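You operate a simulated robot arm through the tools that you are given. There is no shell and no other tool. Be economical: measure what you need, move in short steps, check, and stop when the job is done.

The job below is to be done with a simulated two-armed robot. You get a single attempt, and the scene is never put back.

## Task
Hold the blue tray on the top of the back bench steady with one hand and put the steel plug with red bands from the ledge of the cart in it with the other. Take the black lamp with a green dome and put it in the white box. Take the red padlock and leave it on the top of the low grey cabinet. Take the blue tube on the top of the left blue cabinet and put it away on the upper shelf of the green bench. Any order will do.

Only the result counts: the job must be done as asked and must still hold three seconds after the hand-in. Knocking over, shifting, dropping, spilling or breaking anything else fails it.

## Robot
Two 7-joint arms with two-finger parallel grippers on one trunk, on a base that drives. Base frame: it is fixed to the floor where the robot stands at the start and does not move with it; the origin is under the middle of the robot, x ahead of it, y to its left, z up. Readings come in m, degrees, newtons and seconds.
The left shoulder is at the start at [-0.087, 0.119, 0.839], the right one opposite. With the tool pointing down near the work surface each hand reaches from about 0.1 to 0.56 m from the robot's upright axis, wherever it stands, measured 20 degrees to its own side. Places, roughly: black lamp with a green dome (3x3x3 cm) [0.6, 1.7, 0.9]; blue tray (39x26x8 cm) [3.7, 0, 0.9]; blue tube (16x3x3 cm) [3.5, 1.3, 0.9]; red padlock (6x2x9 cm) [0.5, 2.2, 0.9]; steel plug with red bands (3x3x4 cm) [0.5, 0.2, 1]; top of the low grey cabinet [-1.5, 1.4, 0.3]; upper shelf of the green bench [0.7, -3.3, 0.4]; white box (15x10x8 cm) [0.6, 2, 0.9]. Payload 3.43 kg a hand.
The tool frame of a hand sits at the grasp point between the pads (the TCP): z along the fingers, y along the line on which they close. The tips reach 0.03 m beyond it. Largest opening 0.094 m; finger width 0.028, thickness 0.01; the body of the gripper, 0.05 by 0.096 m, starts 0.055 m behind the TCP.
Orientation is that of the tool frame in the base frame, as a unit quaternion [w, x, y, z]. With the fingers straight down and closing along the base's y, the tool's x points along the base's -x, its y along +y and its z along -z.

## Interface
- The arms move only by the tool drive_tool. It takes "left_plan", "right_plan" or both (then of equal length, played together; a hand with none holds still); each is a list of rows, each a list of 7 numbers: the shift along the base's x, y, z in units of 250 mm (1.0 is 250 mm), then the turn, a rotation vector about the base's x, y, z in units of 90 degrees (1.0 is 90 degrees), then the closure in counts, from 0 (fully open) to 255 (shut). In form: [[tx, ty, tz, rx, ry, rz, gripper], ...]. A call has 1 to 8 rows; each row is the pose to reach, as a shift and turn from the pose commanded when the call began. A call with a number of a shift or a turn outside -1 to 1 is refused whole. Rows are played at 5 a second. More than 0.05 m and 8.6 degrees between two rows, or a gripper value outside its range, and nothing of the call is played. Where a pose cannot be reached the arm comes as near as it can. A force on the tool above 40 N (or 10 N above the force at the start of the call, whichever is more), or a blocked arm, ends the call early, and 0.2 s more pass. The fingers move at their own pace (about 0.153 m/s each) and stop on an object; they squeeze with about 23 N. The grip force told is the motor's: it shows also when the fingers shut on nothing. Time passes only in rows, and 0.2 s behind the last, so rows that repeat a pose let the fingers close. It gives the time, the measured TCP pose, the force on the tool (base axes), the opening and the grip force at its end, in the units of the frame above (readings bear some noise), with the torque about the TCP (base axes, N m) and any sound that the robot's microphone picked up.
- Cameras (640 x 400 px; columns grow to the right, rows downward): "scene" is now at [0.0326, 0.0276, 1.5515]; the picture's right is [0.33, -0.94, 0.00], its down [-0.67, -0.24, -0.70] and it looks along [0.66, 0.24, -0.71] (base axes); focal length 282 px, centre (320, 200). "left" rides on the left gripper at [0.076, -0.014, -0.102] in its tool frame; the picture's right is [0.18, 0.98, 0.00], its down [-0.75, 0.14, -0.64] and it looks along [-0.63, 0.12, 0.77] (tool axes); focal length 243 px, centre (320, 200). "right" rides on the right gripper at [0.076, 0.014, -0.102] in its tool frame; the picture's right is [-0.18, 0.98, 0.00], its down [-0.75, -0.14, -0.64] and it looks along [-0.63, -0.12, 0.77] (tool axes); focal length 243 px, centre (320, 200). There is no depth. A picture from a camera that has moved, and an enlarged one, comes with that camera's place and axes in the base frame and with its lens.
- get_image(camera): a new picture of that camera. It takes no simulated time.
- raise_lower(by): slides the trunk up (or, below 0, down) by that many m; the arms and the scene camera ride with it, the base frame stays. It gives what a move gives, with no picture.
- base_move(legs): drives the robot by 1 to 6 legs, each [ahead, left, turn to the left] in m, m and degrees, along the robot's own axes; the way and the turn of a leg run together, so that a leg with both is an arc; at most 1.5 m and 180 degrees a leg. The arms and the cameras ride along, it lands a little off, and it stops where it bumps. It gives what a move gives.
- head_to(pan, tilt): turns the head with the scene camera to pan (to the left, within 143 degrees either way) and tilt (down, from -29 to 69), counted from straight ahead of the robot. It gives what a move gives.
- inspect(camera, box): a new picture of the part [left, top, right, bottom] of that camera's present view, enlarged. It takes no simulated time.
- sign_off(): hands the job in; it is judged then, once.

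Go step by step. Nothing tells you exact positions but the pictures and the camera data: compare them with the known pose of the tool, close in by small moves and look again before you grip or let go. The budget is 165 turns and 122 pictures, counting those below and the enlarged ones. Unless the task says otherwise, let go and move clear before handing in, and close with one line.

The tools are called after "Emit:" by a JSON object that holds its "name" and its "arguments". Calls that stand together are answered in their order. drive_tool: Moves the arms, as the interface text tells. Its arguments: {"type":"object","properties":{"left_plan":{"type":"array","items":{"type":"array","items":{"type":"number"}}},"right_plan":{"type":"array","items":{"type":"array","items":{"type":"number"}}}},"required":[]} The other tools are called the same way: raise_lower (by) slides the trunk up or down; base_move (legs) drives the base; head_to (pan, tilt) turns the head that bears the scene camera; get_image (camera) takes a picture; inspect (camera, box) takes an enlarged picture of a part of a camera's view; sign_off () hands the job in.

At the start:

```text
t: 0.0
left_tool_pos: [0.2703, 0.2427, 1.2338]
left_orientation: [0.0, 0.0, 1.0, 0.001]
left_ft_force: [-0.3, -0.5, -0.4]
left_moment: [0.0, -0.02, -0.01]
left_gripper_width: 0.0942
left_gripper_force: 0.1
right_tool_pos: [0.297, 0.0085, 1.2136]
right_orientation: [0.0, 0.001, 1.0, 0.0]
right_ft_force: [-0.9, 0.4, 0.8]
right_moment: [-0.01, -0.01, 0.02]
right_gripper_width: 0.0937
right_gripper_force: 0.1
trunk travel left (down, up): [-0.264, 0.072]
robot x, y, heading: [-0.0003, 0.0015, -0.1]
head pan, tilt: [19.6, 45.2]
```

scene: 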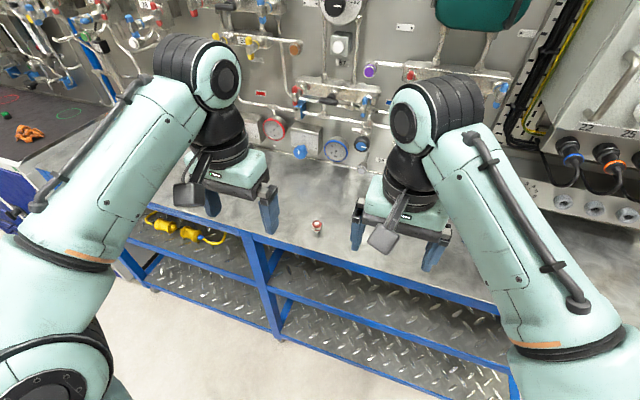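
right: 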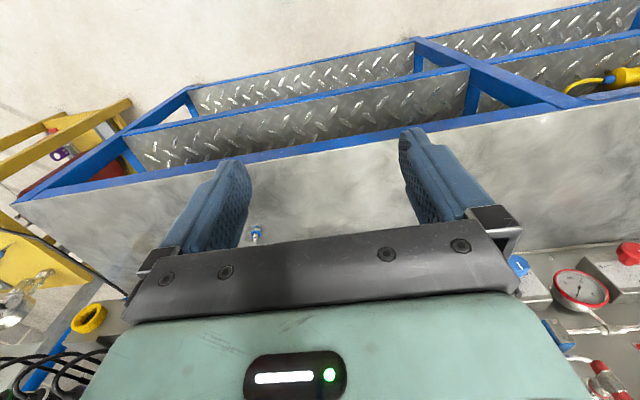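
left: 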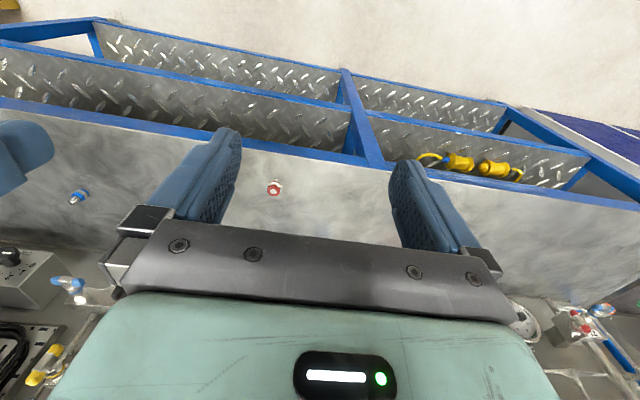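

I put the red-banded plug at about [0.473, 0.197, 0.978], triangulated from the scene and left cameras. Next I look around to learn the layout before driving.

Emit:
{"name": "head_to", "arguments": {"pan": 75, "tilt": 25}}

Emit:
{"name": "get_image", "arguments": {"camera": "scene"}}

Emit:
{"name": "head_to", "arguments": {"pan": -75, "tilt": 25}}

Emit:
{"name": "get_image", "arguments": {"camera": "scene"}}

Emit:
{"name": "head_to", "arguments": {"pan": 140, "tilt": 25}}

Emit:
{"name": "get_image", "arguments": {"camera": "scene"}}

Emit:
{"name": "head_to", "arguments": {"pan": 0, "tilt": 10}}

Emit:
{"name": "get_image", "arguments": {"camera": "scene"}}

```text
t: 1.2
left_tool_pos: [0.2703, 0.2426, 1.2342]
left_orientation: [0.0, 0.0, 1.0, 0.0]
left_ft_force: [0.6, -0.3, 0.3]
left_moment: [0.02, 0.02, -0.01]
left_gripper_width: 0.0941
left_gripper_force: 0.1
right_tool_pos: [0.2966, 0.0072, 1.2154]
right_orientation: [0.001, 0.001, 1.0, 0.0]
right_ft_force: [0.1, -0.3, 0.1]
right_moment: [-0.04, 0.03, -0.01]
right_gripper_width: 0.0939
right_gripper_force: 0.0
trunk travel left (down, up): [-0.264, 0.072]
robot x, y, heading: [-0.005, -0.0003, 0.2]
head pan, tilt: [75.0, 25.0]
```

```text
118 pictures are left
camera scene: at [-0.0199, 0.0894, 1.5823], right [0.97, -0.26, 0.0], down [-0.11, -0.41, -0.91], along [0.24, 0.88, -0.42], focal length 282 px, centre (320, 200)
```

scene: 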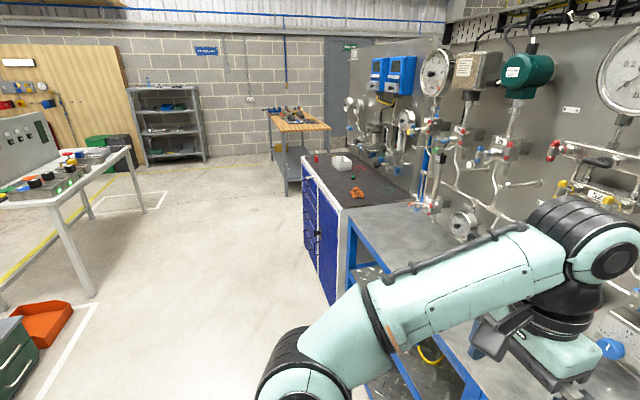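

```text
t: 3.6
left_tool_pos: [0.2709, 0.2423, 1.2347]
left_orientation: [0.0, 0.0, 1.0, 0.0]
left_ft_force: [0.3, -0.1, -0.4]
left_moment: [-0.03, -0.02, -0.02]
left_gripper_width: 0.0941
left_gripper_force: 0.0
right_tool_pos: [0.2966, 0.0078, 1.2157]
right_orientation: [0.001, 0.001, 1.0, 0.0]
right_ft_force: [0.1, 0.9, -0.9]
right_moment: [0.02, -0.03, 0.0]
right_gripper_width: 0.0941
right_gripper_force: 0.0
trunk travel left (down, up): [-0.264, 0.072]
robot x, y, heading: [-0.0022, -0.0038, 0.1]
head pan, tilt: [-75.0, 25.0]
```

```text
117 pictures are left
camera scene: at [-0.02, -0.0886, 1.5824], right [-0.97, -0.26, 0.0], down [-0.11, 0.41, -0.91], along [0.23, -0.88, -0.42], focal length 282 px, centre (320, 200)
```

scene: 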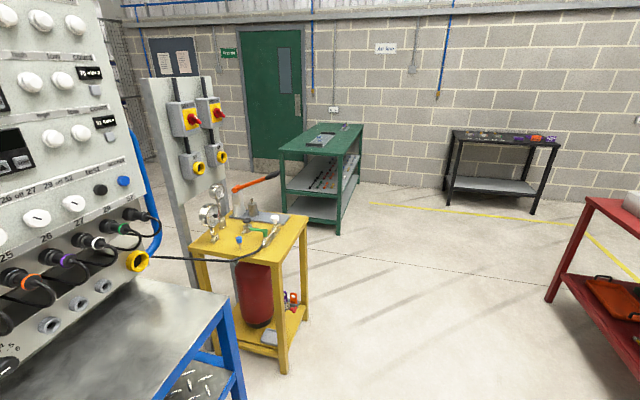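

```text
t: 6.7
left_tool_pos: [0.2708, 0.2414, 1.2337]
left_orientation: [0.0, -0.001, 1.0, 0.0]
left_ft_force: [-0.3, -0.6, 0.5]
left_moment: [0.0, -0.02, -0.02]
left_gripper_width: 0.094
left_gripper_force: 0.1
right_tool_pos: [0.2974, 0.0086, 1.2158]
right_orientation: [0.0, 0.0, 1.0, -0.001]
right_ft_force: [-0.1, 0.2, -0.4]
right_moment: [-0.03, 0.0, -0.01]
right_gripper_width: 0.0942
right_gripper_force: 0.0
trunk travel left (down, up): [-0.264, 0.072]
robot x, y, heading: [0.0018, 0.0024, -0.0]
head pan, tilt: [140.0, 25.0]
```

```text
116 pictures are left
camera scene: at [-0.1144, 0.0597, 1.5824], right [0.64, 0.77, 0.0], down [0.32, -0.27, -0.91], along [-0.69, 0.58, -0.42], focal length 282 px, centre (320, 200)
```

scene: 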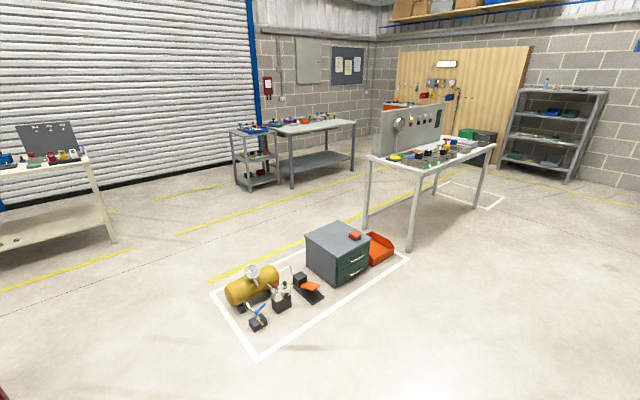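

```text
t: 8.9
left_tool_pos: [0.271, 0.2425, 1.2327]
left_orientation: [0.0, 0.0, 1.0, 0.0]
left_ft_force: [0.3, 0.1, 0.7]
left_moment: [0.07, -0.01, 0.0]
left_gripper_width: 0.0939
left_gripper_force: 0.1
right_tool_pos: [0.2969, 0.0077, 1.2155]
right_orientation: [0.0, 0.0, 1.0, 0.0]
right_ft_force: [-0.1, -1.1, -0.5]
right_moment: [0.03, 0.03, 0.02]
right_gripper_width: 0.0937
right_gripper_force: 0.1
trunk travel left (down, up): [-0.264, 0.072]
robot x, y, heading: [-0.0001, 0.0012, 0.0]
head pan, tilt: [0.0, 10.0]
```

```text
115 pictures are left
camera scene: at [0.0491, 0.0005, 1.6067], right [0.0, -1.0, 0.0], down [-0.17, 0.0, -0.98], along [0.98, 0.0, -0.17], focal length 282 px, centre (320, 200)
```

scene: 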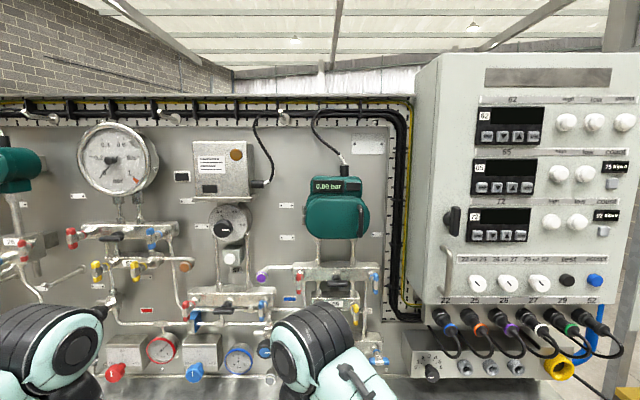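

The green bench, the grey drawer cabinet and the blue cabinet with the box are all visible. I zoom in on the plug, which suits the left hand from here.

Emit:
{"name": "inspect", "arguments": {"camera": "left", "box": [230, 150, 330, 220]}}

Emit:
{"name": "drive_tool", "arguments": {"left_plan": [[0.16, -0.04, -0.08, 0, 0, 0, 0], [0.32, -0.08, -0.16, 0, 0, 0, 0], [0.48, -0.12, -0.24, 0, 0, 0, 0], [0.64, -0.16, -0.36, 0, 0, 0, 0], [0.8, -0.18, -0.48, 0, 0, 0, 0], [0.8, -0.18, -0.56, 0, 0, 0, 0]]}}

Emit:
{"name": "get_image", "arguments": {"camera": "left"}}

```text
5.71 times, centred on (280, 185) of left
camera zoom: at [0.1951, 0.2273, 1.3378], right [-0.18, 0.98, 0.0], down [0.75, 0.14, 0.64], along [0.63, 0.12, -0.77], focal length 1386 px, centre (549, 286)
```

zoom: 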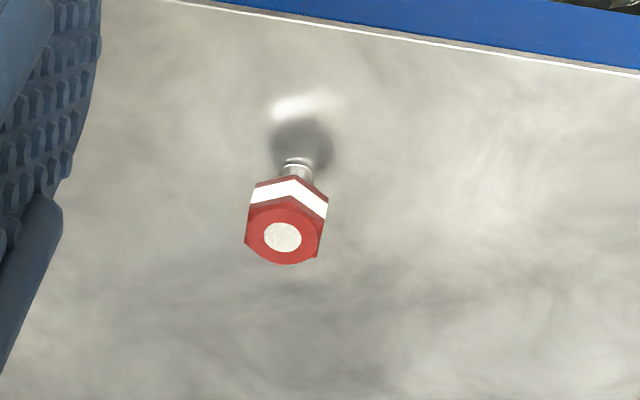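

```text
refused: row 4 steps farther than a row can; nothing moved
```

```text
113 pictures are left
camera left: at [0.1951, 0.2273, 1.3378], right [-0.18, 0.98, 0.0], down [0.75, 0.14, 0.64], along [0.63, 0.12, -0.77], focal length 243 px, centre (320, 200)
```

left: 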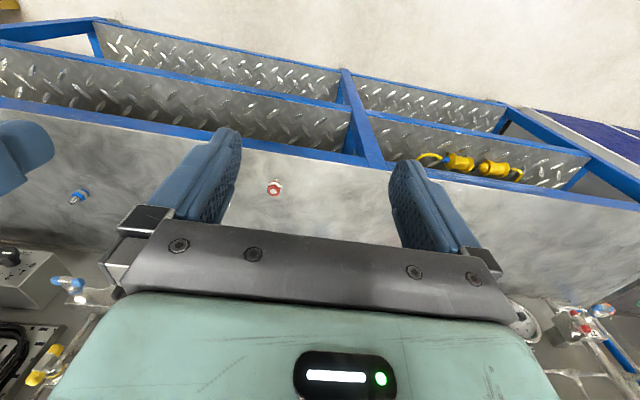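

The plug stands on its stem with the hex head up. I approach above it in smaller steps.

Emit:
{"name": "drive_tool", "arguments": {"left_plan": [[0.16, -0.04, -0.08, 0, 0, 0, 0], [0.32, -0.08, -0.16, 0, 0, 0, 0], [0.48, -0.12, -0.24, 0, 0, 0, 0], [0.62, -0.15, -0.35, 0, 0, 0, 0], [0.76, -0.17, -0.46, 0, 0, 0, 0], [0.81, -0.18, -0.6, 0, 0, 0, 0]]}}

Emit:
{"name": "get_image", "arguments": {"camera": "left"}}

```text
t: 10.3
left_tool_pos: [0.4707, 0.1968, 1.0855]
left_orientation: [0.0, 0.0, 1.0, -0.001]
left_ft_force: [0.6, -0.3, 0.1]
left_moment: [-0.04, -0.04, 0.03]
left_gripper_width: 0.0941
left_gripper_force: 0.1
right_tool_pos: [0.2962, 0.0089, 1.2158]
right_orientation: [0.001, 0.001, 1.0, 0.0]
right_ft_force: [0.0, -1.2, 0.1]
right_moment: [0.0, 0.04, -0.01]
right_gripper_width: 0.094
right_gripper_force: 0.1
trunk travel left (down, up): [-0.264, 0.072]
robot x, y, heading: [0.0028, -0.0024, -0.2]
head pan, tilt: [0.0, 10.0]
```

```text
112 pictures are left
camera left: at [0.3964, 0.1824, 1.1892], right [-0.18, 0.98, 0.0], down [0.75, 0.14, 0.64], along [0.63, 0.12, -0.77], focal length 243 px, centre (320, 200)
```

left: 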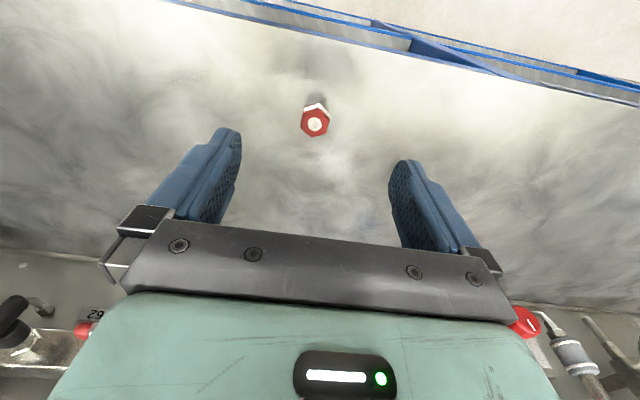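

Triangulating again puts the head top near [0.481, 0.196, 0.985]. I correct x, lower and look again.

Emit:
{"name": "drive_tool", "arguments": {"left_plan": [[0.04, -0.002, -0.15, 0, 0, 0, 0], [0.04, -0.002, -0.28, 0, 0, 0, 0], [0.04, -0.002, -0.28, 0, 0, 0, 0]]}}

Emit:
{"name": "get_image", "arguments": {"camera": "left"}}

```text
t: 11.1
left_tool_pos: [0.4822, 0.1988, 1.0166]
left_orientation: [0.0, 0.0, 1.0, 0.0]
left_ft_force: [0.2, -0.1, 0.2]
left_moment: [0.02, 0.0, -0.04]
left_gripper_width: 0.0941
left_gripper_force: 0.1
right_tool_pos: [0.2958, 0.0078, 1.2162]
right_orientation: [-0.001, 0.001, 1.0, 0.0]
right_ft_force: [0.2, 0.0, 0.5]
right_moment: [0.03, -0.01, 0.01]
right_gripper_width: 0.0941
right_gripper_force: 0.1
trunk travel left (down, up): [-0.264, 0.072]
robot x, y, heading: [-0.0021, -0.0014, 0.2]
head pan, tilt: [0.0, 10.0]
```

```text
111 pictures are left
camera left: at [0.4072, 0.1826, 1.1207], right [-0.18, 0.98, 0.0], down [0.75, 0.14, 0.64], along [0.63, 0.12, -0.77], focal length 243 px, centre (320, 200)
```

left: 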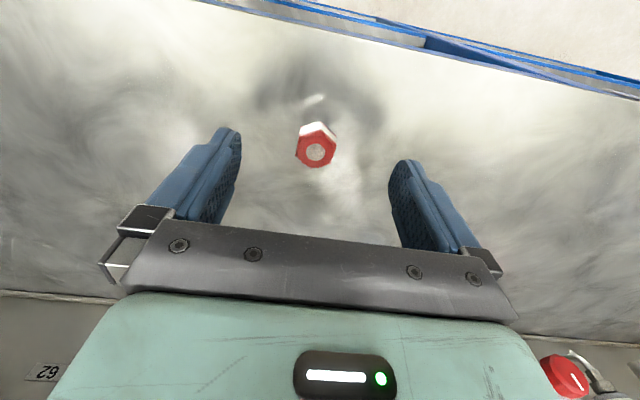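

The head top is at about [0.482, 0.195, 0.982]. I lower the TCP to about 0.98, close and check.

Emit:
{"name": "drive_tool", "arguments": {"left_plan": [[0, -0.012, -0.08, 0, 0, 0, 0], [0, -0.012, -0.145, 0, 0, 0, 0], [0, -0.012, -0.145, 0, 0, 0, 0], [0, -0.012, -0.145, 0, 0, 0, 255], [0, -0.012, -0.145, 0, 0, 0, 255], [0, -0.012, -0.145, 0, 0, 0, 255]]}}

Emit:
{"name": "get_image", "arguments": {"camera": "left"}}

```text
t: 12.5
left_tool_pos: [0.4827, 0.1946, 0.9788]
left_orientation: [0.002, 0.0, 1.0, 0.0]
left_ft_force: [1.9, 0.4, 14.4]
left_moment: [0.08, 0.16, -0.04]
left_gripper_width: 0.0253
left_gripper_force: 23.3
right_tool_pos: [0.2962, 0.0083, 1.2164]
right_orientation: [0.001, 0.001, 1.0, 0.0]
right_ft_force: [-0.2, 0.4, -0.2]
right_moment: [0.0, 0.01, 0.0]
right_gripper_width: 0.0939
right_gripper_force: 0.1
trunk travel left (down, up): [-0.264, 0.072]
robot x, y, heading: [-0.002, 0.0003, -0.2]
head pan, tilt: [0.0, 10.0]
```

```text
110 pictures are left
camera left: at [0.407, 0.1791, 1.0837], right [-0.18, 0.98, 0.0], down [0.75, 0.14, 0.64], along [0.63, 0.12, -0.76], focal length 243 px, centre (320, 200)
```

left: 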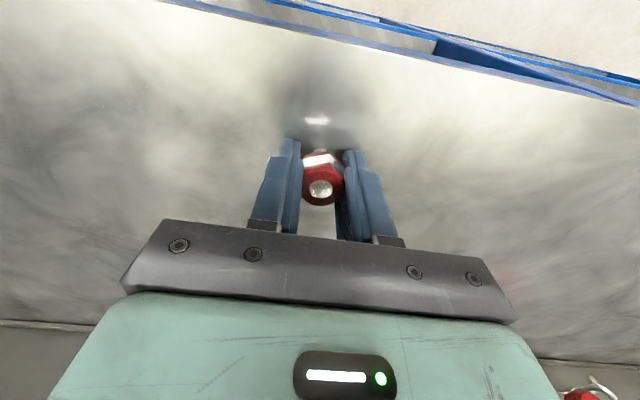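

The plug is gripped at 25 mm. I lift it and retract to a carrying pose.

Emit:
{"name": "drive_tool", "arguments": {"left_plan": [[0, 0, 0.12, 0, 0, 0, 255], [0, 0, 0.3, 0, 0, 0, 255], [0, 0, 0.48, 0, 0, 0, 255], [-0.12, 0.04, 0.62, 0, 0, 0, 255], [-0.26, 0.08, 0.74, 0, 0, 0, 255], [-0.4, 0.12, 0.86, 0, 0, 0, 255], [-0.58, 0.14, 0.92, 0, 0, 0, 255], [-0.76, 0.16, 0.96, 0, 0, 0, 255]]}}

Emit:
{"name": "get_image", "arguments": {"camera": "left"}}

Emit:
{"name": "head_to", "arguments": {"pan": 50, "tilt": 35}}

Emit:
{"name": "get_image", "arguments": {"camera": "scene"}}

```text
t: 14.3
left_tool_pos: [0.2925, 0.2333, 1.219]
left_orientation: [0.0, -0.001, 1.0, 0.0]
left_ft_force: [0.1, 0.0, -0.3]
left_moment: [-0.02, -0.01, -0.01]
left_gripper_width: 0.025
left_gripper_force: 22.5
left hand out of reach, approached as far as the arm can: row 3, 4
right_tool_pos: [0.2959, 0.0076, 1.2162]
right_orientation: [0.001, 0.0, 1.0, 0.0]
right_ft_force: [0.2, 0.3, -0.5]
right_moment: [0.02, -0.05, -0.01]
right_gripper_width: 0.0941
right_gripper_force: 0.0
trunk travel left (down, up): [-0.264, 0.072]
robot x, y, heading: [-0.002, -0.0001, 0.1]
head pan, tilt: [0.0, 10.0]
```

```text
109 pictures are left
camera left: at [0.2172, 0.2188, 1.3232], right [-0.18, 0.98, 0.0], down [0.75, 0.14, 0.64], along [0.63, 0.12, -0.77], focal length 243 px, centre (320, 200)
```

left: 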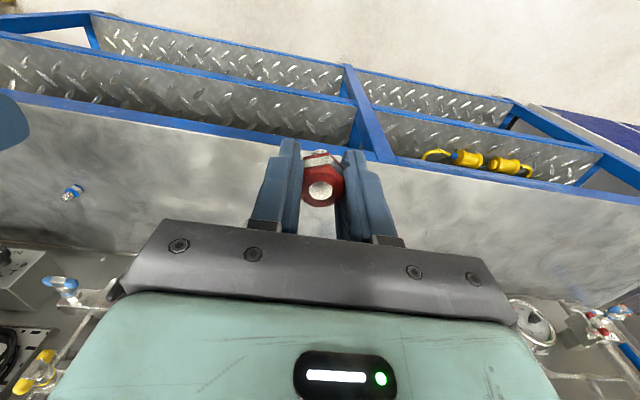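

```text
t: 15.5
left_tool_pos: [0.2949, 0.2343, 1.2193]
left_orientation: [0.0, 0.0, 1.0, 0.0]
left_ft_force: [-0.2, 0.1, 0.6]
left_moment: [-0.01, -0.03, 0.05]
left_gripper_width: 0.0246
left_gripper_force: 23.0
right_tool_pos: [0.297, 0.0085, 1.2148]
right_orientation: [0.0, 0.002, 1.0, 0.0]
right_ft_force: [-0.1, -0.2, -1.0]
right_moment: [0.0, 0.0, -0.02]
right_gripper_width: 0.094
right_gripper_force: 0.2
trunk travel left (down, up): [-0.264, 0.072]
robot x, y, heading: [-0.0014, 0.0001, -0.0]
head pan, tilt: [50.0, 35.0]
```

```text
108 pictures are left
camera scene: at [0.0129, 0.0678, 1.5666], right [0.77, -0.64, 0.0], down [-0.37, -0.44, -0.82], along [0.53, 0.63, -0.57], focal length 282 px, centre (320, 200)
```

scene: 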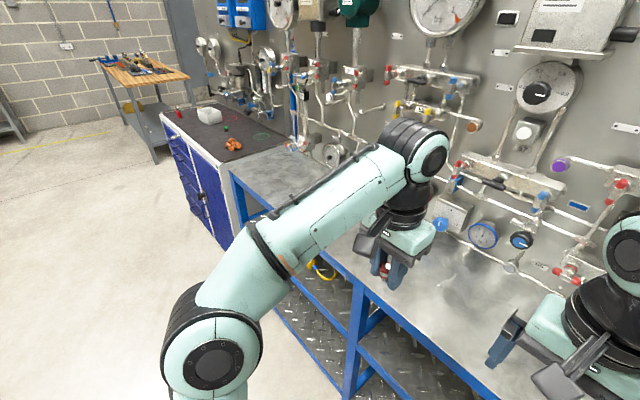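

The blue cabinet's front edge is at x≈0.465 and spans y 1.35 to 2.45. I drive left along the cart to stand in front of it.

Emit:
{"name": "base_move", "arguments": {"legs": [[0, 1.0, 0], [0, 0.9, 0], [0.08, 0, 0]]}}

Emit:
{"name": "head_to", "arguments": {"pan": 0, "tilt": 45}}

Emit:
{"name": "get_image", "arguments": {"camera": "scene"}}

Emit:
{"name": "get_image", "arguments": {"camera": "right"}}

```text
t: 33.0
left_tool_pos: [0.384, 2.1231, 1.2192]
left_orientation: [0.0, 0.004, 1.0, 0.0]
left_ft_force: [-0.1, -0.5, -0.8]
left_moment: [0.02, -0.01, 0.02]
left_gripper_width: 0.0242
left_gripper_force: 23.2
right_tool_pos: [0.3848, 1.8971, 1.216]
right_orientation: [0.0, 0.005, 1.0, 0.0]
right_ft_force: [0.3, -0.3, -0.1]
right_moment: [-0.01, 0.01, 0.0]
right_gripper_width: 0.094
right_gripper_force: 0.0
trunk travel left (down, up): [-0.264, 0.072]
robot x, y, heading: [0.0891, 1.8927, -0.3]
head pan, tilt: [50.0, 35.0]
```

```text
t: 34.2
left_tool_pos: [0.3843, 2.123, 1.2187]
left_orientation: [0.0, 0.003, 1.0, 0.0]
left_ft_force: [-0.6, 1.2, -0.6]
left_moment: [0.0, 0.01, -0.02]
left_gripper_width: 0.0236
left_gripper_force: 22.2
right_tool_pos: [0.3845, 1.8979, 1.2158]
right_orientation: [0.0, 0.004, 1.0, 0.0]
right_ft_force: [-0.5, 0.4, 0.3]
right_moment: [0.04, 0.01, -0.01]
right_gripper_width: 0.0941
right_gripper_force: 0.0
trunk travel left (down, up): [-0.264, 0.072]
robot x, y, heading: [0.0852, 1.8882, -0.2]
head pan, tilt: [0.0, 45.0]
```

```text
107 pictures are left
camera scene: at [0.1253, 1.8914, 1.5518], right [-0.01, -1.0, 0.0], down [-0.71, 0.0, -0.71], along [0.71, -0.01, -0.71], focal length 282 px, centre (320, 200)
```

scene: 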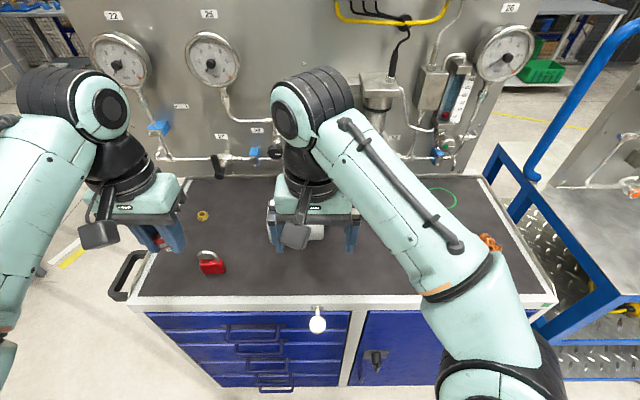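

```text
106 pictures are left
camera right: at [0.3091, 1.9113, 1.3189], right [0.19, 0.98, 0.0], down [0.75, -0.15, 0.64], along [0.63, -0.12, -0.77], focal length 243 px, centre (320, 200)
```

right: 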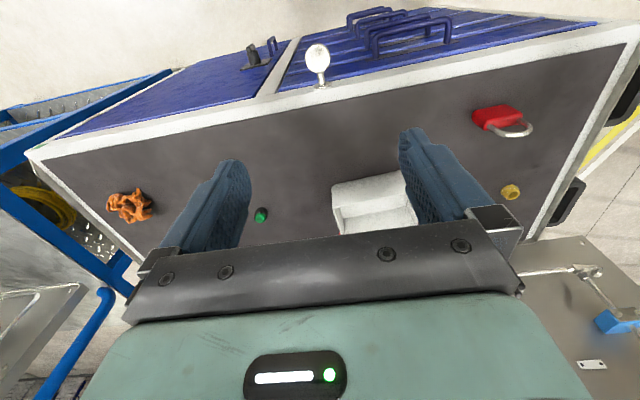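

The lamp is at about [0.66, 1.71], slightly far. I look down to see how much room there is between the robot and the cabinet.

Emit:
{"name": "head_to", "arguments": {"pan": 0, "tilt": 69}}

Emit:
{"name": "get_image", "arguments": {"camera": "scene"}}

```text
t: 35.1
left_tool_pos: [0.3834, 2.121, 1.2182]
left_orientation: [0.0, 0.003, 1.0, 0.0]
left_ft_force: [0.4, -0.5, 0.0]
left_moment: [-0.01, 0.01, 0.01]
left_gripper_width: 0.0232
left_gripper_force: 23.4
right_tool_pos: [0.3846, 1.8957, 1.2163]
right_orientation: [-0.001, 0.004, 1.0, 0.0]
right_ft_force: [-0.1, -0.1, -0.3]
right_moment: [0.0, -0.04, 0.0]
right_gripper_width: 0.0941
right_gripper_force: 0.0
trunk travel left (down, up): [-0.264, 0.072]
robot x, y, heading: [0.0887, 1.8912, -0.4]
head pan, tilt: [0.0, 68.8]
```

```text
105 pictures are left
camera scene: at [0.0999, 1.8914, 1.523], right [-0.01, -1.0, 0.0], down [-0.93, 0.01, -0.36], along [0.36, 0.0, -0.93], focal length 282 px, centre (320, 200)
```

scene: 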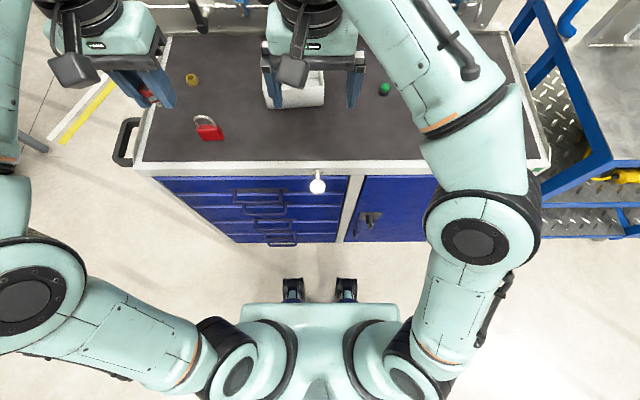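

There is about 0.2 m of clearance at the casters, so moving 0.1 m forward is safe. The left grip width has been shrinking, so I check the plug.

Emit:
{"name": "inspect", "arguments": {"camera": "left", "box": [240, 130, 400, 240]}}

Emit:
{"name": "base_move", "arguments": {"legs": [[0.09, 0, 0]]}}

Emit:
{"name": "get_image", "arguments": {"camera": "right"}}

```text
3.64 times, centred on (320, 185) of left
camera zoom: at [0.3085, 2.1077, 1.323], right [-0.18, 0.98, 0.0], down [0.75, 0.14, 0.64], along [0.63, 0.11, -0.77], focal length 882 px, centre (320, 254)
```

zoom: 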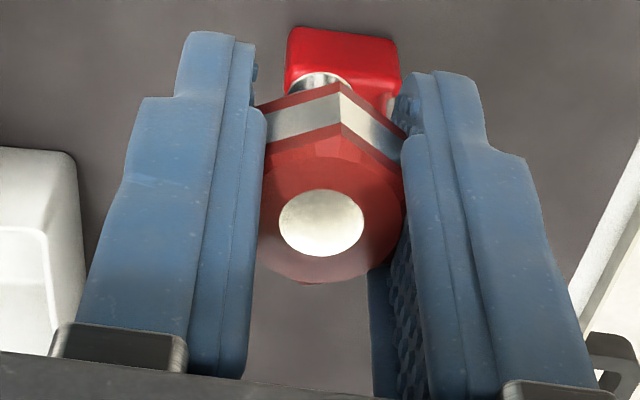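

```text
t: 36.1
left_tool_pos: [0.4305, 2.1218, 1.2184]
left_orientation: [-0.002, 0.003, 1.0, 0.001]
left_ft_force: [0.9, -0.1, -0.7]
left_moment: [0.05, -0.03, -0.04]
left_gripper_width: 0.0237
left_gripper_force: 23.2
right_tool_pos: [0.4329, 1.8965, 1.2145]
right_orientation: [-0.001, 0.006, 1.0, -0.001]
right_ft_force: [0.6, 0.2, -0.7]
right_moment: [0.05, 0.0, 0.01]
right_gripper_width: 0.094
right_gripper_force: 0.1
trunk travel left (down, up): [-0.264, 0.072]
robot x, y, heading: [0.1303, 1.892, -0.2]
head pan, tilt: [0.0, 68.8]
stopped in leg 1: the robot was blocked; the commanded pose is now the measured one
```

```text
103 pictures are left
camera right: at [0.3565, 1.9111, 1.3177], right [0.2, 0.98, 0.0], down [0.75, -0.15, 0.64], along [0.63, -0.13, -0.77], focal length 243 px, centre (320, 200)
```

right: 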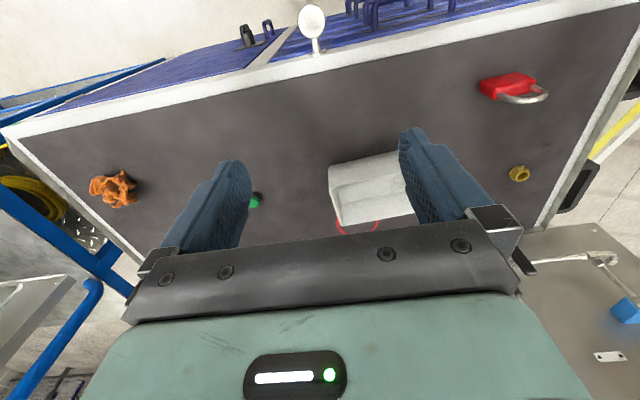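

The base stopped after 4 cm, probably against the cabinet's foot, and the plug grip is sound. I back off 1 cm and bring the right hand over toward the lamp.

Emit:
{"name": "base_move", "arguments": {"legs": [[-0.01, 0, 0]]}}

Emit:
{"name": "drive_tool", "arguments": {"right_plan": [[0.107, -0.1, -0.094, 0, 0, 0, 0], [0.214, -0.2, -0.189, 0, 0, 0, 0], [0.32, -0.3, -0.283, 0, 0, 0, 0], [0.43, -0.4, -0.377, 0, 0, 0, 0], [0.535, -0.5, -0.47, 0, 0, 0, 0], [0.64, -0.6, -0.566, 0, 0, 0, 0], [0.75, -0.7, -0.66, 0, 0, 0, 0]]}}

Emit:
{"name": "get_image", "arguments": {"camera": "right"}}

Emit:
{"name": "get_image", "arguments": {"camera": "scene"}}

```text
t: 36.9
left_tool_pos: [0.4203, 2.1218, 1.2184]
left_orientation: [0.0, 0.003, 1.0, 0.001]
left_ft_force: [0.1, 0.3, -0.3]
left_moment: [0.04, -0.01, 0.01]
left_gripper_width: 0.0234
left_gripper_force: 22.9
right_tool_pos: [0.4203, 1.8966, 1.2158]
right_orientation: [0.001, 0.005, 1.0, -0.001]
right_ft_force: [0.1, 0.0, 1.0]
right_moment: [0.01, 0.01, -0.01]
right_gripper_width: 0.094
right_gripper_force: 0.1
trunk travel left (down, up): [-0.264, 0.072]
robot x, y, heading: [0.1224, 1.8892, -0.4]
head pan, tilt: [0.0, 68.8]
```

```text
t: 38.5
left_tool_pos: [0.4181, 2.1222, 1.2186]
left_orientation: [0.0, 0.004, 1.0, 0.001]
left_ft_force: [-0.1, 0.0, -0.5]
left_moment: [-0.01, 0.01, -0.02]
left_gripper_width: 0.0234
left_gripper_force: 23.5
right_tool_pos: [0.6093, 1.7187, 1.0498]
right_orientation: [0.0, 0.005, 1.0, -0.001]
right_ft_force: [-0.4, -0.2, 1.1]
right_moment: [-0.01, 0.03, 0.03]
right_gripper_width: 0.094
right_gripper_force: 0.1
trunk travel left (down, up): [-0.264, 0.072]
robot x, y, heading: [0.1228, 1.8922, -0.1]
head pan, tilt: [0.0, 68.8]
```

```text
102 pictures are left
camera right: at [0.534, 1.734, 1.1528], right [0.19, 0.98, 0.0], down [0.75, -0.15, 0.64], along [0.63, -0.13, -0.77], focal length 243 px, centre (320, 200)
```

right: 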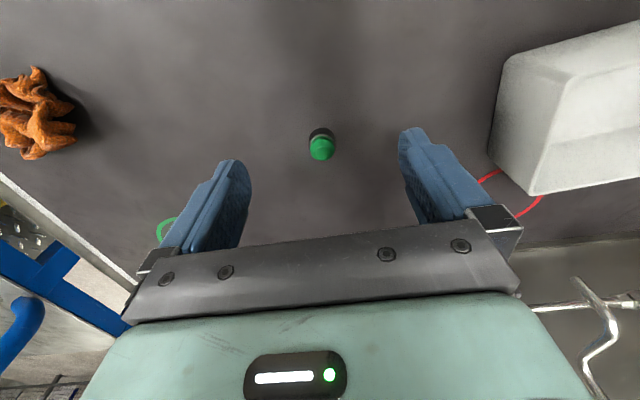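

```text
101 pictures are left
camera scene: at [0.1346, 1.8907, 1.5229], right [-0.01, -1.0, 0.0], down [-0.93, 0.01, -0.36], along [0.36, 0.0, -0.93], focal length 282 px, centre (320, 200)
```

scene: 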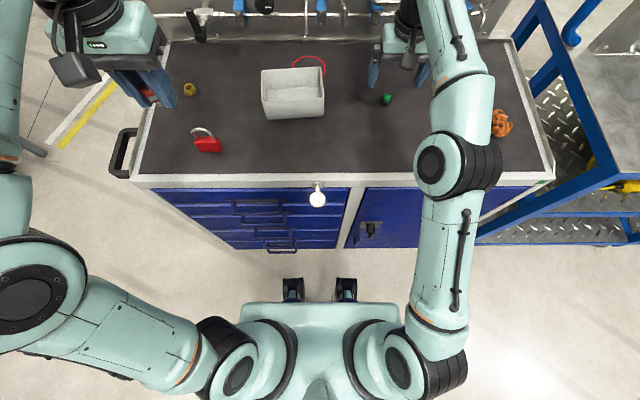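

Triangulation puts the lamp at about [0.656, 1.710], with the surface near z 0.90. I move over it and partway down.

Emit:
{"name": "drive_tool", "arguments": {"right_plan": [[0.1, -0.018, -0.1, 0, 0, 0, 0], [0.188, -0.036, -0.2, 0, 0, 0, 0], [0.188, -0.036, -0.28, 0, 0, 0, 0], [0.188, -0.036, -0.28, 0, 0, 0, 0]]}}

Emit:
{"name": "get_image", "arguments": {"camera": "right"}}

```text
t: 39.5
left_tool_pos: [0.4187, 2.1224, 1.2178]
left_orientation: [0.0, 0.003, 1.0, 0.001]
left_ft_force: [-0.1, 0.4, -1.1]
left_moment: [0.0, -0.02, 0.0]
left_gripper_width: 0.0234
left_gripper_force: 22.2
right_tool_pos: [0.6488, 1.7121, 0.9768]
right_orientation: [0.0, 0.006, 1.0, 0.0]
right_ft_force: [-0.6, -0.6, 0.4]
right_moment: [0.06, 0.04, -0.02]
right_gripper_width: 0.0943
right_gripper_force: 0.1
right hand out of reach, approached as far as the arm can: row 1, 2, 3, 4
trunk travel left (down, up): [-0.264, 0.072]
robot x, y, heading: [0.1216, 1.8915, -0.4]
head pan, tilt: [0.0, 68.8]
```

```text
100 pictures are left
camera right: at [0.5721, 1.7269, 1.0797], right [0.2, 0.98, 0.0], down [0.75, -0.15, 0.64], along [0.63, -0.13, -0.77], focal length 243 px, centre (320, 200)
```

right: 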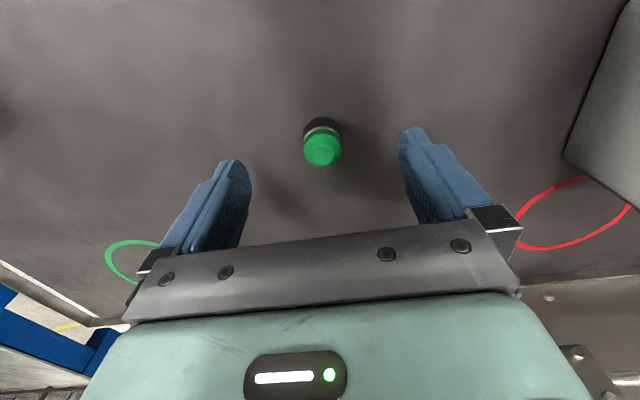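

The dome is at about [0.657, 1.711]. I lower further, where the reach should improve.

Emit:
{"name": "drive_tool", "arguments": {"right_plan": [[0.03, 0, -0.08, 0, 0, 0, 0], [0.03, 0, -0.15, 0, 0, 0, 0], [0.03, 0, -0.15, 0, 0, 0, 0]]}}

Emit:
{"name": "get_image", "arguments": {"camera": "right"}}

```text
t: 40.2
left_tool_pos: [0.4172, 2.1223, 1.2188]
left_orientation: [0.0, 0.003, 1.0, 0.002]
left_ft_force: [1.1, -0.7, 0.0]
left_moment: [0.0, 0.02, 0.0]
left_gripper_width: 0.0235
left_gripper_force: 23.2
right_tool_pos: [0.6551, 1.7139, 0.95]
right_orientation: [0.012, 0.006, 1.0, 0.001]
right_ft_force: [-9.5, 2.0, 13.1]
right_moment: [-0.56, 0.45, -0.57]
right_gripper_width: 0.093
right_gripper_force: 0.0
trunk travel left (down, up): [-0.264, 0.072]
robot x, y, heading: [0.1256, 1.8883, -0.6]
head pan, tilt: [0.0, 68.8]
stopped in row 3 (right hand): the force on the tool passed its limit at 45 N (the readings are from after the stop); the commanded pose is now the measured one
```

```text
99 pictures are left
camera right: at [0.5776, 1.7275, 1.0518], right [0.2, 0.98, 0.01], down [0.74, -0.15, 0.66], along [0.65, -0.12, -0.75], focal length 243 px, centre (320, 200)
```

right: 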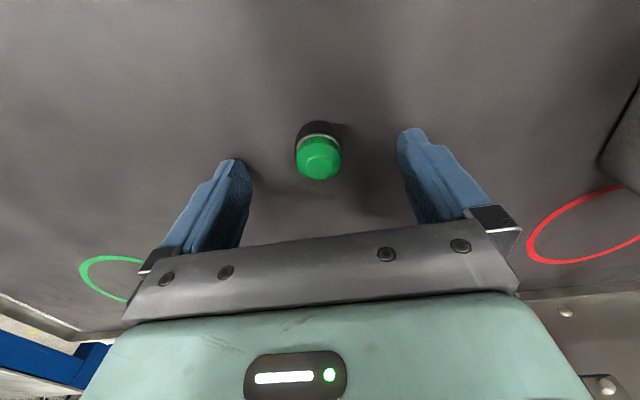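

The fingertips touched the surface, so it is at about z 0.918. That puts the lamp nearer x 0.645, so I rise 4 mm, pull back slightly and close.

Emit:
{"name": "drive_tool", "arguments": {"right_plan": [[-0.03, -0.003, 0.02, 0, 0, 0, 0], [-0.03, -0.003, 0.02, 0, 0, 0, 0], [-0.03, -0.003, 0.02, 0, 0, 0, 255], [-0.03, -0.003, 0.02, 0, 0, 0, 255], [-0.03, -0.003, 0.02, 0, 0, 0, 255]]}}

Emit:
{"name": "get_image", "arguments": {"camera": "right"}}

```text
t: 41.4
left_tool_pos: [0.4182, 2.1226, 1.2178]
left_orientation: [0.0, 0.004, 1.0, 0.001]
left_ft_force: [1.1, -0.4, -0.5]
left_moment: [-0.02, -0.03, -0.01]
left_gripper_width: 0.0233
left_gripper_force: 23.5
right_tool_pos: [0.65, 1.7121, 0.9522]
right_orientation: [0.011, 0.005, 1.0, 0.0]
right_ft_force: [-0.2, -0.1, -1.1]
right_moment: [0.01, -0.01, -0.01]
right_gripper_width: 0.0249
right_gripper_force: 23.2
trunk travel left (down, up): [-0.264, 0.072]
robot x, y, heading: [0.1204, 1.8916, -0.2]
head pan, tilt: [0.0, 68.8]
```

```text
98 pictures are left
camera right: at [0.5717, 1.7262, 1.0539], right [0.19, 0.98, 0.01], down [0.74, -0.15, 0.66], along [0.65, -0.12, -0.75], focal length 243 px, centre (320, 200)
```

right: 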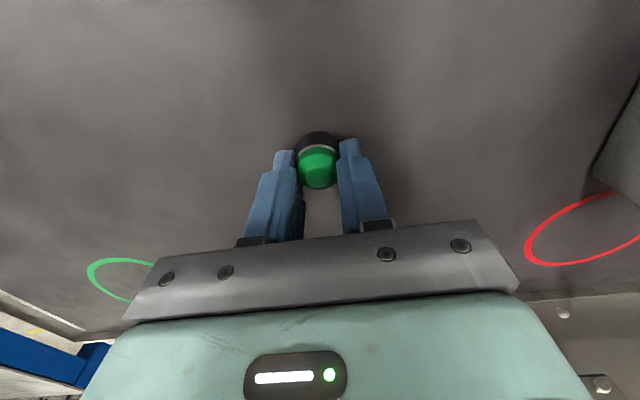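

The lamp is gripped at 25 mm. I lift it, retract a little, then shift the base left so the box sits well within the right hand's reach.

Emit:
{"name": "drive_tool", "arguments": {"right_plan": [[-0.03, 0, 0.12, 0, 0, 0, 255], [-0.08, 0, 0.3, 0, 0, 0, 255], [-0.14, 0, 0.48, 0, 0, 0, 255], [-0.24, 0, 0.64, 0, 0, 0, 255], [-0.34, 0, 0.78, 0, 0, 0, 255]]}}

Emit:
{"name": "base_move", "arguments": {"legs": [[0, 0.2, 0]]}}

Emit:
{"name": "get_image", "arguments": {"camera": "right"}}

Emit:
{"name": "get_image", "arguments": {"camera": "scene"}}

```text
t: 42.6
left_tool_pos: [0.4174, 2.1234, 1.2177]
left_orientation: [0.0, 0.004, 1.0, 0.0]
left_ft_force: [0.4, 0.4, -0.9]
left_moment: [-0.01, 0.0, -0.01]
left_gripper_width: 0.0235
left_gripper_force: 22.8
right_tool_pos: [0.5647, 1.7138, 1.148]
right_orientation: [0.013, 0.005, 1.0, 0.0]
right_ft_force: [0.0, 0.5, 0.3]
right_moment: [0.0, 0.03, -0.02]
right_gripper_width: 0.0251
right_gripper_force: 23.1
trunk travel left (down, up): [-0.264, 0.072]
robot x, y, heading: [0.1198, 1.8922, -0.3]
head pan, tilt: [0.0, 68.8]
```

```text
t: 45.0
left_tool_pos: [0.4192, 2.3215, 1.2184]
left_orientation: [0.0, 0.004, 1.0, 0.001]
left_ft_force: [0.1, 0.1, -0.5]
left_moment: [-0.02, 0.0, -0.03]
left_gripper_width: 0.0237
left_gripper_force: 23.5
right_tool_pos: [0.5671, 1.9117, 1.1471]
right_orientation: [0.011, 0.005, 1.0, 0.001]
right_ft_force: [-0.2, 0.7, 0.0]
right_moment: [-0.03, 0.01, -0.01]
right_gripper_width: 0.025
right_gripper_force: 23.1
trunk travel left (down, up): [-0.264, 0.072]
robot x, y, heading: [0.1231, 2.0885, -0.4]
head pan, tilt: [0.0, 68.8]
```

```text
97 pictures are left
camera right: at [0.4888, 1.9258, 1.2487], right [0.19, 0.98, 0.01], down [0.74, -0.15, 0.66], along [0.65, -0.12, -0.75], focal length 243 px, centre (320, 200)
```

right: 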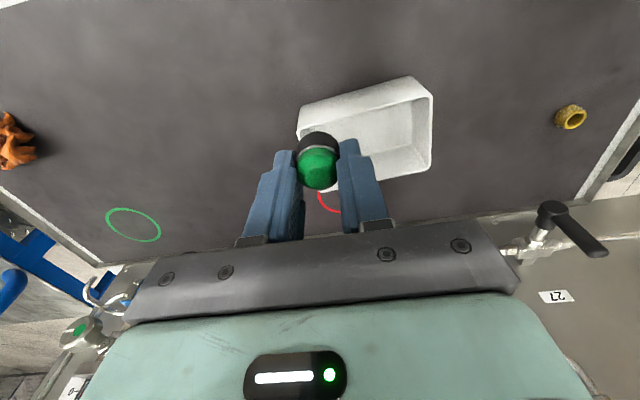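

```text
96 pictures are left
camera scene: at [0.1346, 2.0901, 1.5229], right [-0.01, -1.0, 0.0], down [-0.93, 0.01, -0.36], along [0.36, 0.0, -0.93], focal length 282 px, centre (320, 200)
```

scene: 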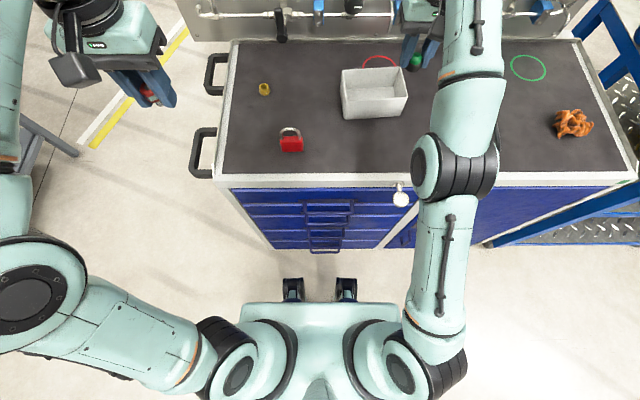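

The box opening is centred at about [0.63, 1.958] with the rim at z≈1.0. I move the lamp over it and check.

Emit:
{"name": "drive_tool", "arguments": {"right_plan": [[0.12, 0.09, 0, 0, 0, 0, 255], [0.248, 0.185, -0.04, 0, 0, 0, 255], [0.248, 0.185, -0.2, 0, 0, 0, 255], [0.248, 0.185, -0.3, 0, 0, 0, 255], [0.248, 0.185, -0.3, 0, 0, 0, 255]]}}

Emit:
{"name": "get_image", "arguments": {"camera": "right"}}

Emit:
{"name": "get_image", "arguments": {"camera": "scene"}}

```text
t: 46.2
left_tool_pos: [0.4194, 2.3208, 1.2188]
left_orientation: [0.0, 0.003, 1.0, 0.002]
left_ft_force: [-0.7, 0.1, -0.4]
left_moment: [0.02, 0.01, 0.02]
left_gripper_width: 0.0236
left_gripper_force: 22.9
right_tool_pos: [0.6159, 1.9564, 1.0673]
right_orientation: [0.012, 0.006, 1.0, 0.0]
right_ft_force: [-0.6, -0.3, -0.2]
right_moment: [0.01, 0.0, 0.02]
right_gripper_width: 0.025
right_gripper_force: 22.9
right hand out of reach, approached as far as the arm can: row 1, 2, 3, 4, 5
trunk travel left (down, up): [-0.264, 0.072]
robot x, y, heading: [0.1233, 2.0891, -0.4]
head pan, tilt: [0.0, 68.8]
```

```text
95 pictures are left
camera right: at [0.5361, 1.9707, 1.1687], right [0.19, 0.98, 0.01], down [0.74, -0.15, 0.66], along [0.65, -0.12, -0.75], focal length 243 px, centre (320, 200)
```

right: 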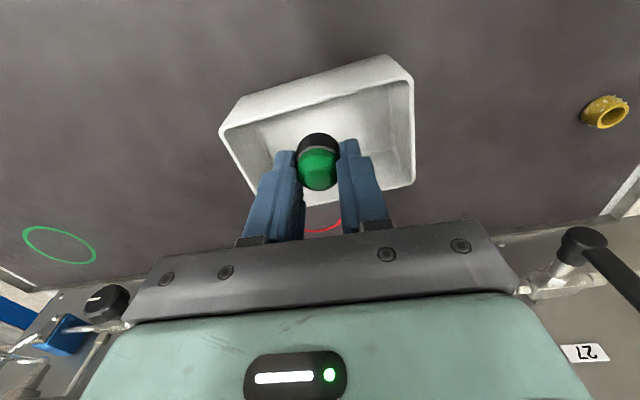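

```text
94 pictures are left
camera scene: at [0.1346, 2.0898, 1.5229], right [-0.01, -1.0, 0.0], down [-0.93, 0.01, -0.36], along [0.36, 0.0, -0.93], focal length 282 px, centre (320, 200)
```

scene: 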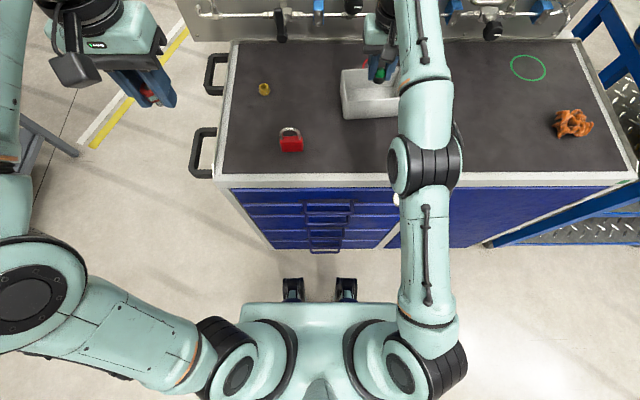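

The box spans x 0.595–0.681 and I need about 2 cm more forward reach. I raise the trunk so the shoulder is nearer wrist height.

Emit:
{"name": "raise_lower", "arguments": {"by": 0.07}}

Emit:
{"name": "drive_tool", "arguments": {"right_plan": [[0.04, 0, -0.14, 0, 0, 0, 255], [0.07, 0, -0.28, 0, 0, 0, 255], [0.08, 0, -0.34, 0, 0, 0, 255], [0.08, 0, -0.34, 0, 0, 0, 255]]}}

Emit:
{"name": "get_image", "arguments": {"camera": "right"}}

```text
t: 47.2
left_tool_pos: [0.4186, 2.3205, 1.2879]
left_orientation: [0.0, 0.003, 1.0, 0.0]
left_ft_force: [-0.4, 0.4, -0.5]
left_moment: [-0.01, 0.0, 0.03]
left_gripper_width: 0.0237
left_gripper_force: 22.9
right_tool_pos: [0.6153, 1.9561, 1.1364]
right_orientation: [0.012, 0.005, 1.0, 0.0]
right_ft_force: [-0.1, 0.8, -0.3]
right_moment: [-0.02, -0.02, 0.01]
right_gripper_width: 0.0249
right_gripper_force: 22.6
trunk travel left (down, up): [-0.334, 0.002]
robot x, y, heading: [0.126, 2.0906, -0.7]
head pan, tilt: [0.0, 68.8]
```

```text
t: 48.2
left_tool_pos: [0.4194, 2.321, 1.2884]
left_orientation: [0.0, 0.004, 1.0, 0.001]
left_ft_force: [0.1, -0.2, -0.8]
left_moment: [-0.04, 0.03, -0.02]
left_gripper_width: 0.0233
left_gripper_force: 22.8
right_tool_pos: [0.6369, 1.9556, 1.0517]
right_orientation: [0.011, 0.005, 1.0, 0.001]
right_ft_force: [0.2, 0.3, 0.1]
right_moment: [-0.02, 0.03, 0.02]
right_gripper_width: 0.0248
right_gripper_force: 22.6
trunk travel left (down, up): [-0.334, 0.002]
robot x, y, heading: [0.1216, 2.0857, -0.5]
head pan, tilt: [0.0, 68.8]
```

```text
93 pictures are left
camera right: at [0.5586, 1.9703, 1.1538], right [0.19, 0.98, 0.01], down [0.74, -0.15, 0.66], along [0.65, -0.12, -0.75], focal length 243 px, centre (320, 200)
```

right: 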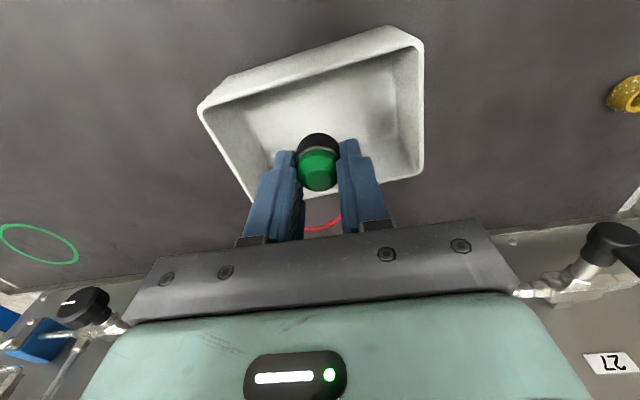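

The lamp is now centred over the box at x 0.637. I lower it inside, stopping just above the floor.

Emit:
{"name": "drive_tool", "arguments": {"right_plan": [[0, 0, -0.12, 0, 0, 0, 255], [0, 0, -0.24, 0, 0, 0, 255], [0, 0, -0.34, 0, 0, 0, 255], [0, 0, -0.34, 0, 0, 0, 255]]}}

Emit:
{"name": "get_image", "arguments": {"camera": "right"}}

```text
t: 49.2
left_tool_pos: [0.4196, 2.3224, 1.2883]
left_orientation: [0.0, 0.003, 1.0, 0.0]
left_ft_force: [-0.3, -0.6, -1.3]
left_moment: [0.01, 0.0, 0.01]
left_gripper_width: 0.0233
left_gripper_force: 23.4
right_tool_pos: [0.6343, 1.9568, 0.9656]
right_orientation: [0.011, 0.004, 1.0, 0.001]
right_ft_force: [-0.6, 0.3, 0.1]
right_moment: [-0.01, 0.01, -0.04]
right_gripper_width: 0.0249
right_gripper_force: 23.5
trunk travel left (down, up): [-0.334, 0.002]
robot x, y, heading: [0.1195, 2.0906, -0.4]
head pan, tilt: [0.0, 68.8]
```

```text
92 pictures are left
camera right: at [0.5562, 1.9701, 1.0673], right [0.19, 0.98, 0.01], down [0.74, -0.15, 0.66], along [0.65, -0.12, -0.75], focal length 243 px, centre (320, 200)
```

right: 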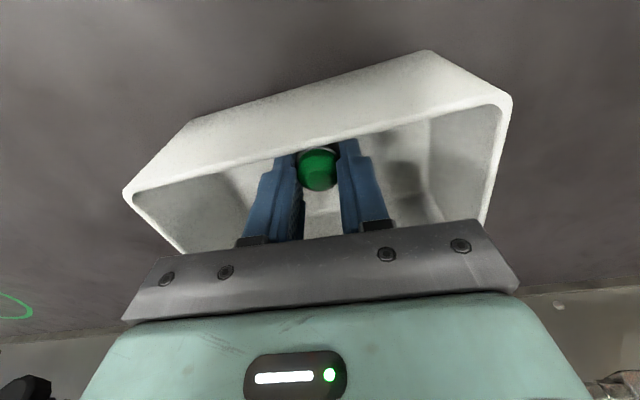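

There is no contact yet, so I lower another 7 mm, open partly and rise out.

Emit:
{"name": "drive_tool", "arguments": {"right_plan": [[0, 0, -0.03, 0, 0, 0, 255], [0, 0, -0.03, 0, 0, 0, 110], [0, 0, -0.03, 0, 0, 0, 110], [0, 0, 0.1, 0, 0, 0, 110], [0, 0, 0.28, 0, 0, 0, 110], [0, 0, 0.46, 0, 0, 0, 110], [-0.06, 0, 0.62, 0, 0, 0, 0]]}}

Emit:
{"name": "get_image", "arguments": {"camera": "right"}}

```text
t: 50.9
left_tool_pos: [0.4179, 2.3201, 1.2891]
left_orientation: [0.001, 0.004, 1.0, 0.0]
left_ft_force: [0.1, 0.0, -0.9]
left_moment: [0.01, -0.03, 0.0]
left_gripper_width: 0.0233
left_gripper_force: 23.1
right_tool_pos: [0.618, 1.9581, 1.1237]
right_orientation: [0.012, 0.006, 1.0, 0.001]
right_ft_force: [-0.3, -0.1, 0.8]
right_moment: [-0.02, 0.01, 0.04]
right_gripper_width: 0.094
right_gripper_force: 0.0
trunk travel left (down, up): [-0.334, 0.002]
robot x, y, heading: [0.1193, 2.0892, -0.3]
head pan, tilt: [0.0, 68.8]
```

```text
91 pictures are left
camera right: at [0.5403, 1.9707, 1.2254], right [0.19, 0.98, 0.01], down [0.74, -0.15, 0.66], along [0.65, -0.12, -0.75], focal length 243 px, centre (320, 200)
```

right: 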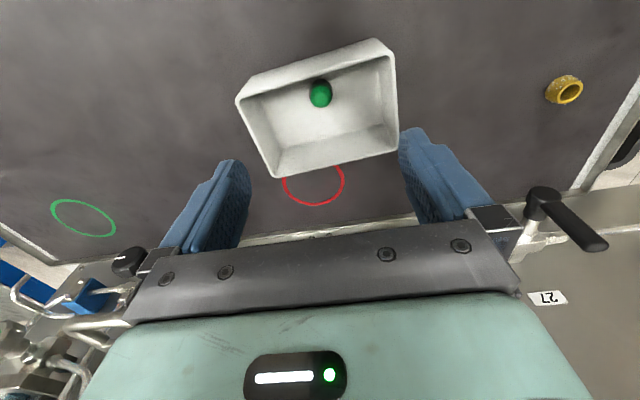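

The lamp lies in the box. Next I shift left for the padlock at about [0.52, 2.16] and bring the right hand back to view it.

Emit:
{"name": "drive_tool", "arguments": {"right_plan": [[-0.17, 0, 0.06, 0, 0, 0, 0], [-0.34, 0, 0.1, 0, 0, 0, 0], [-0.51, 0, 0.1, 0, 0, 0, 0], [-0.68, 0, 0.1, 0, 0, 0, 0]]}}

Emit:
{"name": "base_move", "arguments": {"legs": [[0, 0.2, 0]]}}

Emit:
{"name": "get_image", "arguments": {"camera": "right"}}

Emit:
{"name": "inspect", "arguments": {"camera": "scene", "box": [260, 60, 500, 210]}}

```text
t: 51.9
left_tool_pos: [0.418, 2.3214, 1.2887]
left_orientation: [0.0, 0.004, 1.0, 0.001]
left_ft_force: [-0.8, 0.6, 0.2]
left_moment: [0.0, 0.0, -0.02]
left_gripper_width: 0.0235
left_gripper_force: 23.6
right_tool_pos: [0.4467, 1.9559, 1.1466]
right_orientation: [0.012, 0.006, 1.0, 0.0]
right_ft_force: [0.0, 0.6, -0.2]
right_moment: [-0.01, -0.05, 0.01]
right_gripper_width: 0.0941
right_gripper_force: 0.1
trunk travel left (down, up): [-0.334, 0.002]
robot x, y, heading: [0.1255, 2.0886, -0.4]
head pan, tilt: [0.0, 68.8]
```

```text
t: 54.2
left_tool_pos: [0.4197, 2.5179, 1.2899]
left_orientation: [-0.001, 0.002, 1.0, 0.001]
left_ft_force: [0.9, -0.2, -0.4]
left_moment: [0.02, -0.06, 0.0]
left_gripper_width: 0.0234
left_gripper_force: 23.1
right_tool_pos: [0.4497, 2.1531, 1.1476]
right_orientation: [0.013, 0.003, 1.0, 0.001]
right_ft_force: [1.3, -0.1, -0.4]
right_moment: [0.01, -0.02, -0.01]
right_gripper_width: 0.0938
right_gripper_force: 0.0
trunk travel left (down, up): [-0.334, 0.002]
robot x, y, heading: [0.1245, 2.2882, -0.3]
head pan, tilt: [0.0, 68.8]
```

```text
90 pictures are left
camera right: at [0.372, 2.1673, 1.2481], right [0.19, 0.98, 0.01], down [0.74, -0.15, 0.66], along [0.65, -0.12, -0.75], focal length 243 px, centre (320, 200)
```

right: 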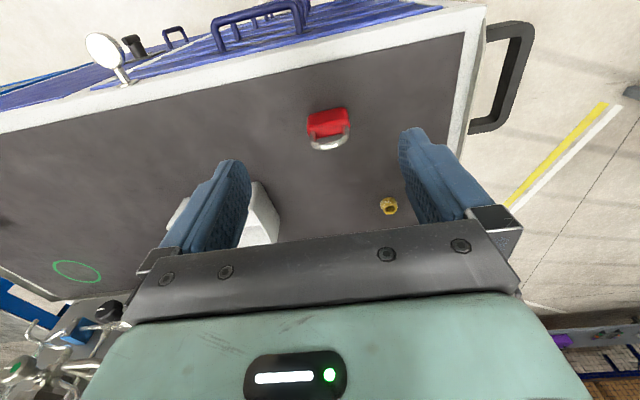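

```text
2.67 times, centred on (380, 135) of scene
camera zoom: at [0.1347, 2.2861, 1.5973], right [0.0, -1.0, 0.0], down [-0.93, 0.0, -0.36], along [0.36, 0.0, -0.93], focal length 751 px, centre (160, 373)
```

zoom: 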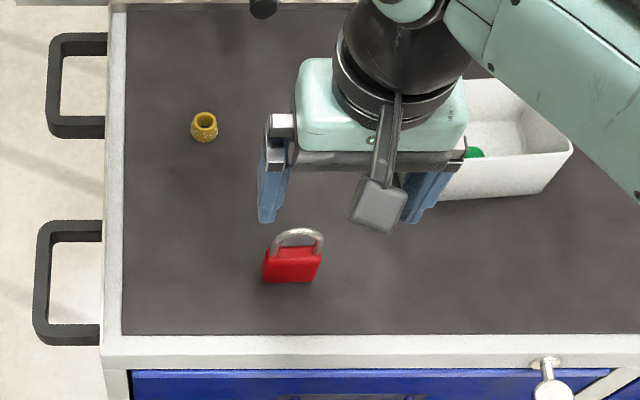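

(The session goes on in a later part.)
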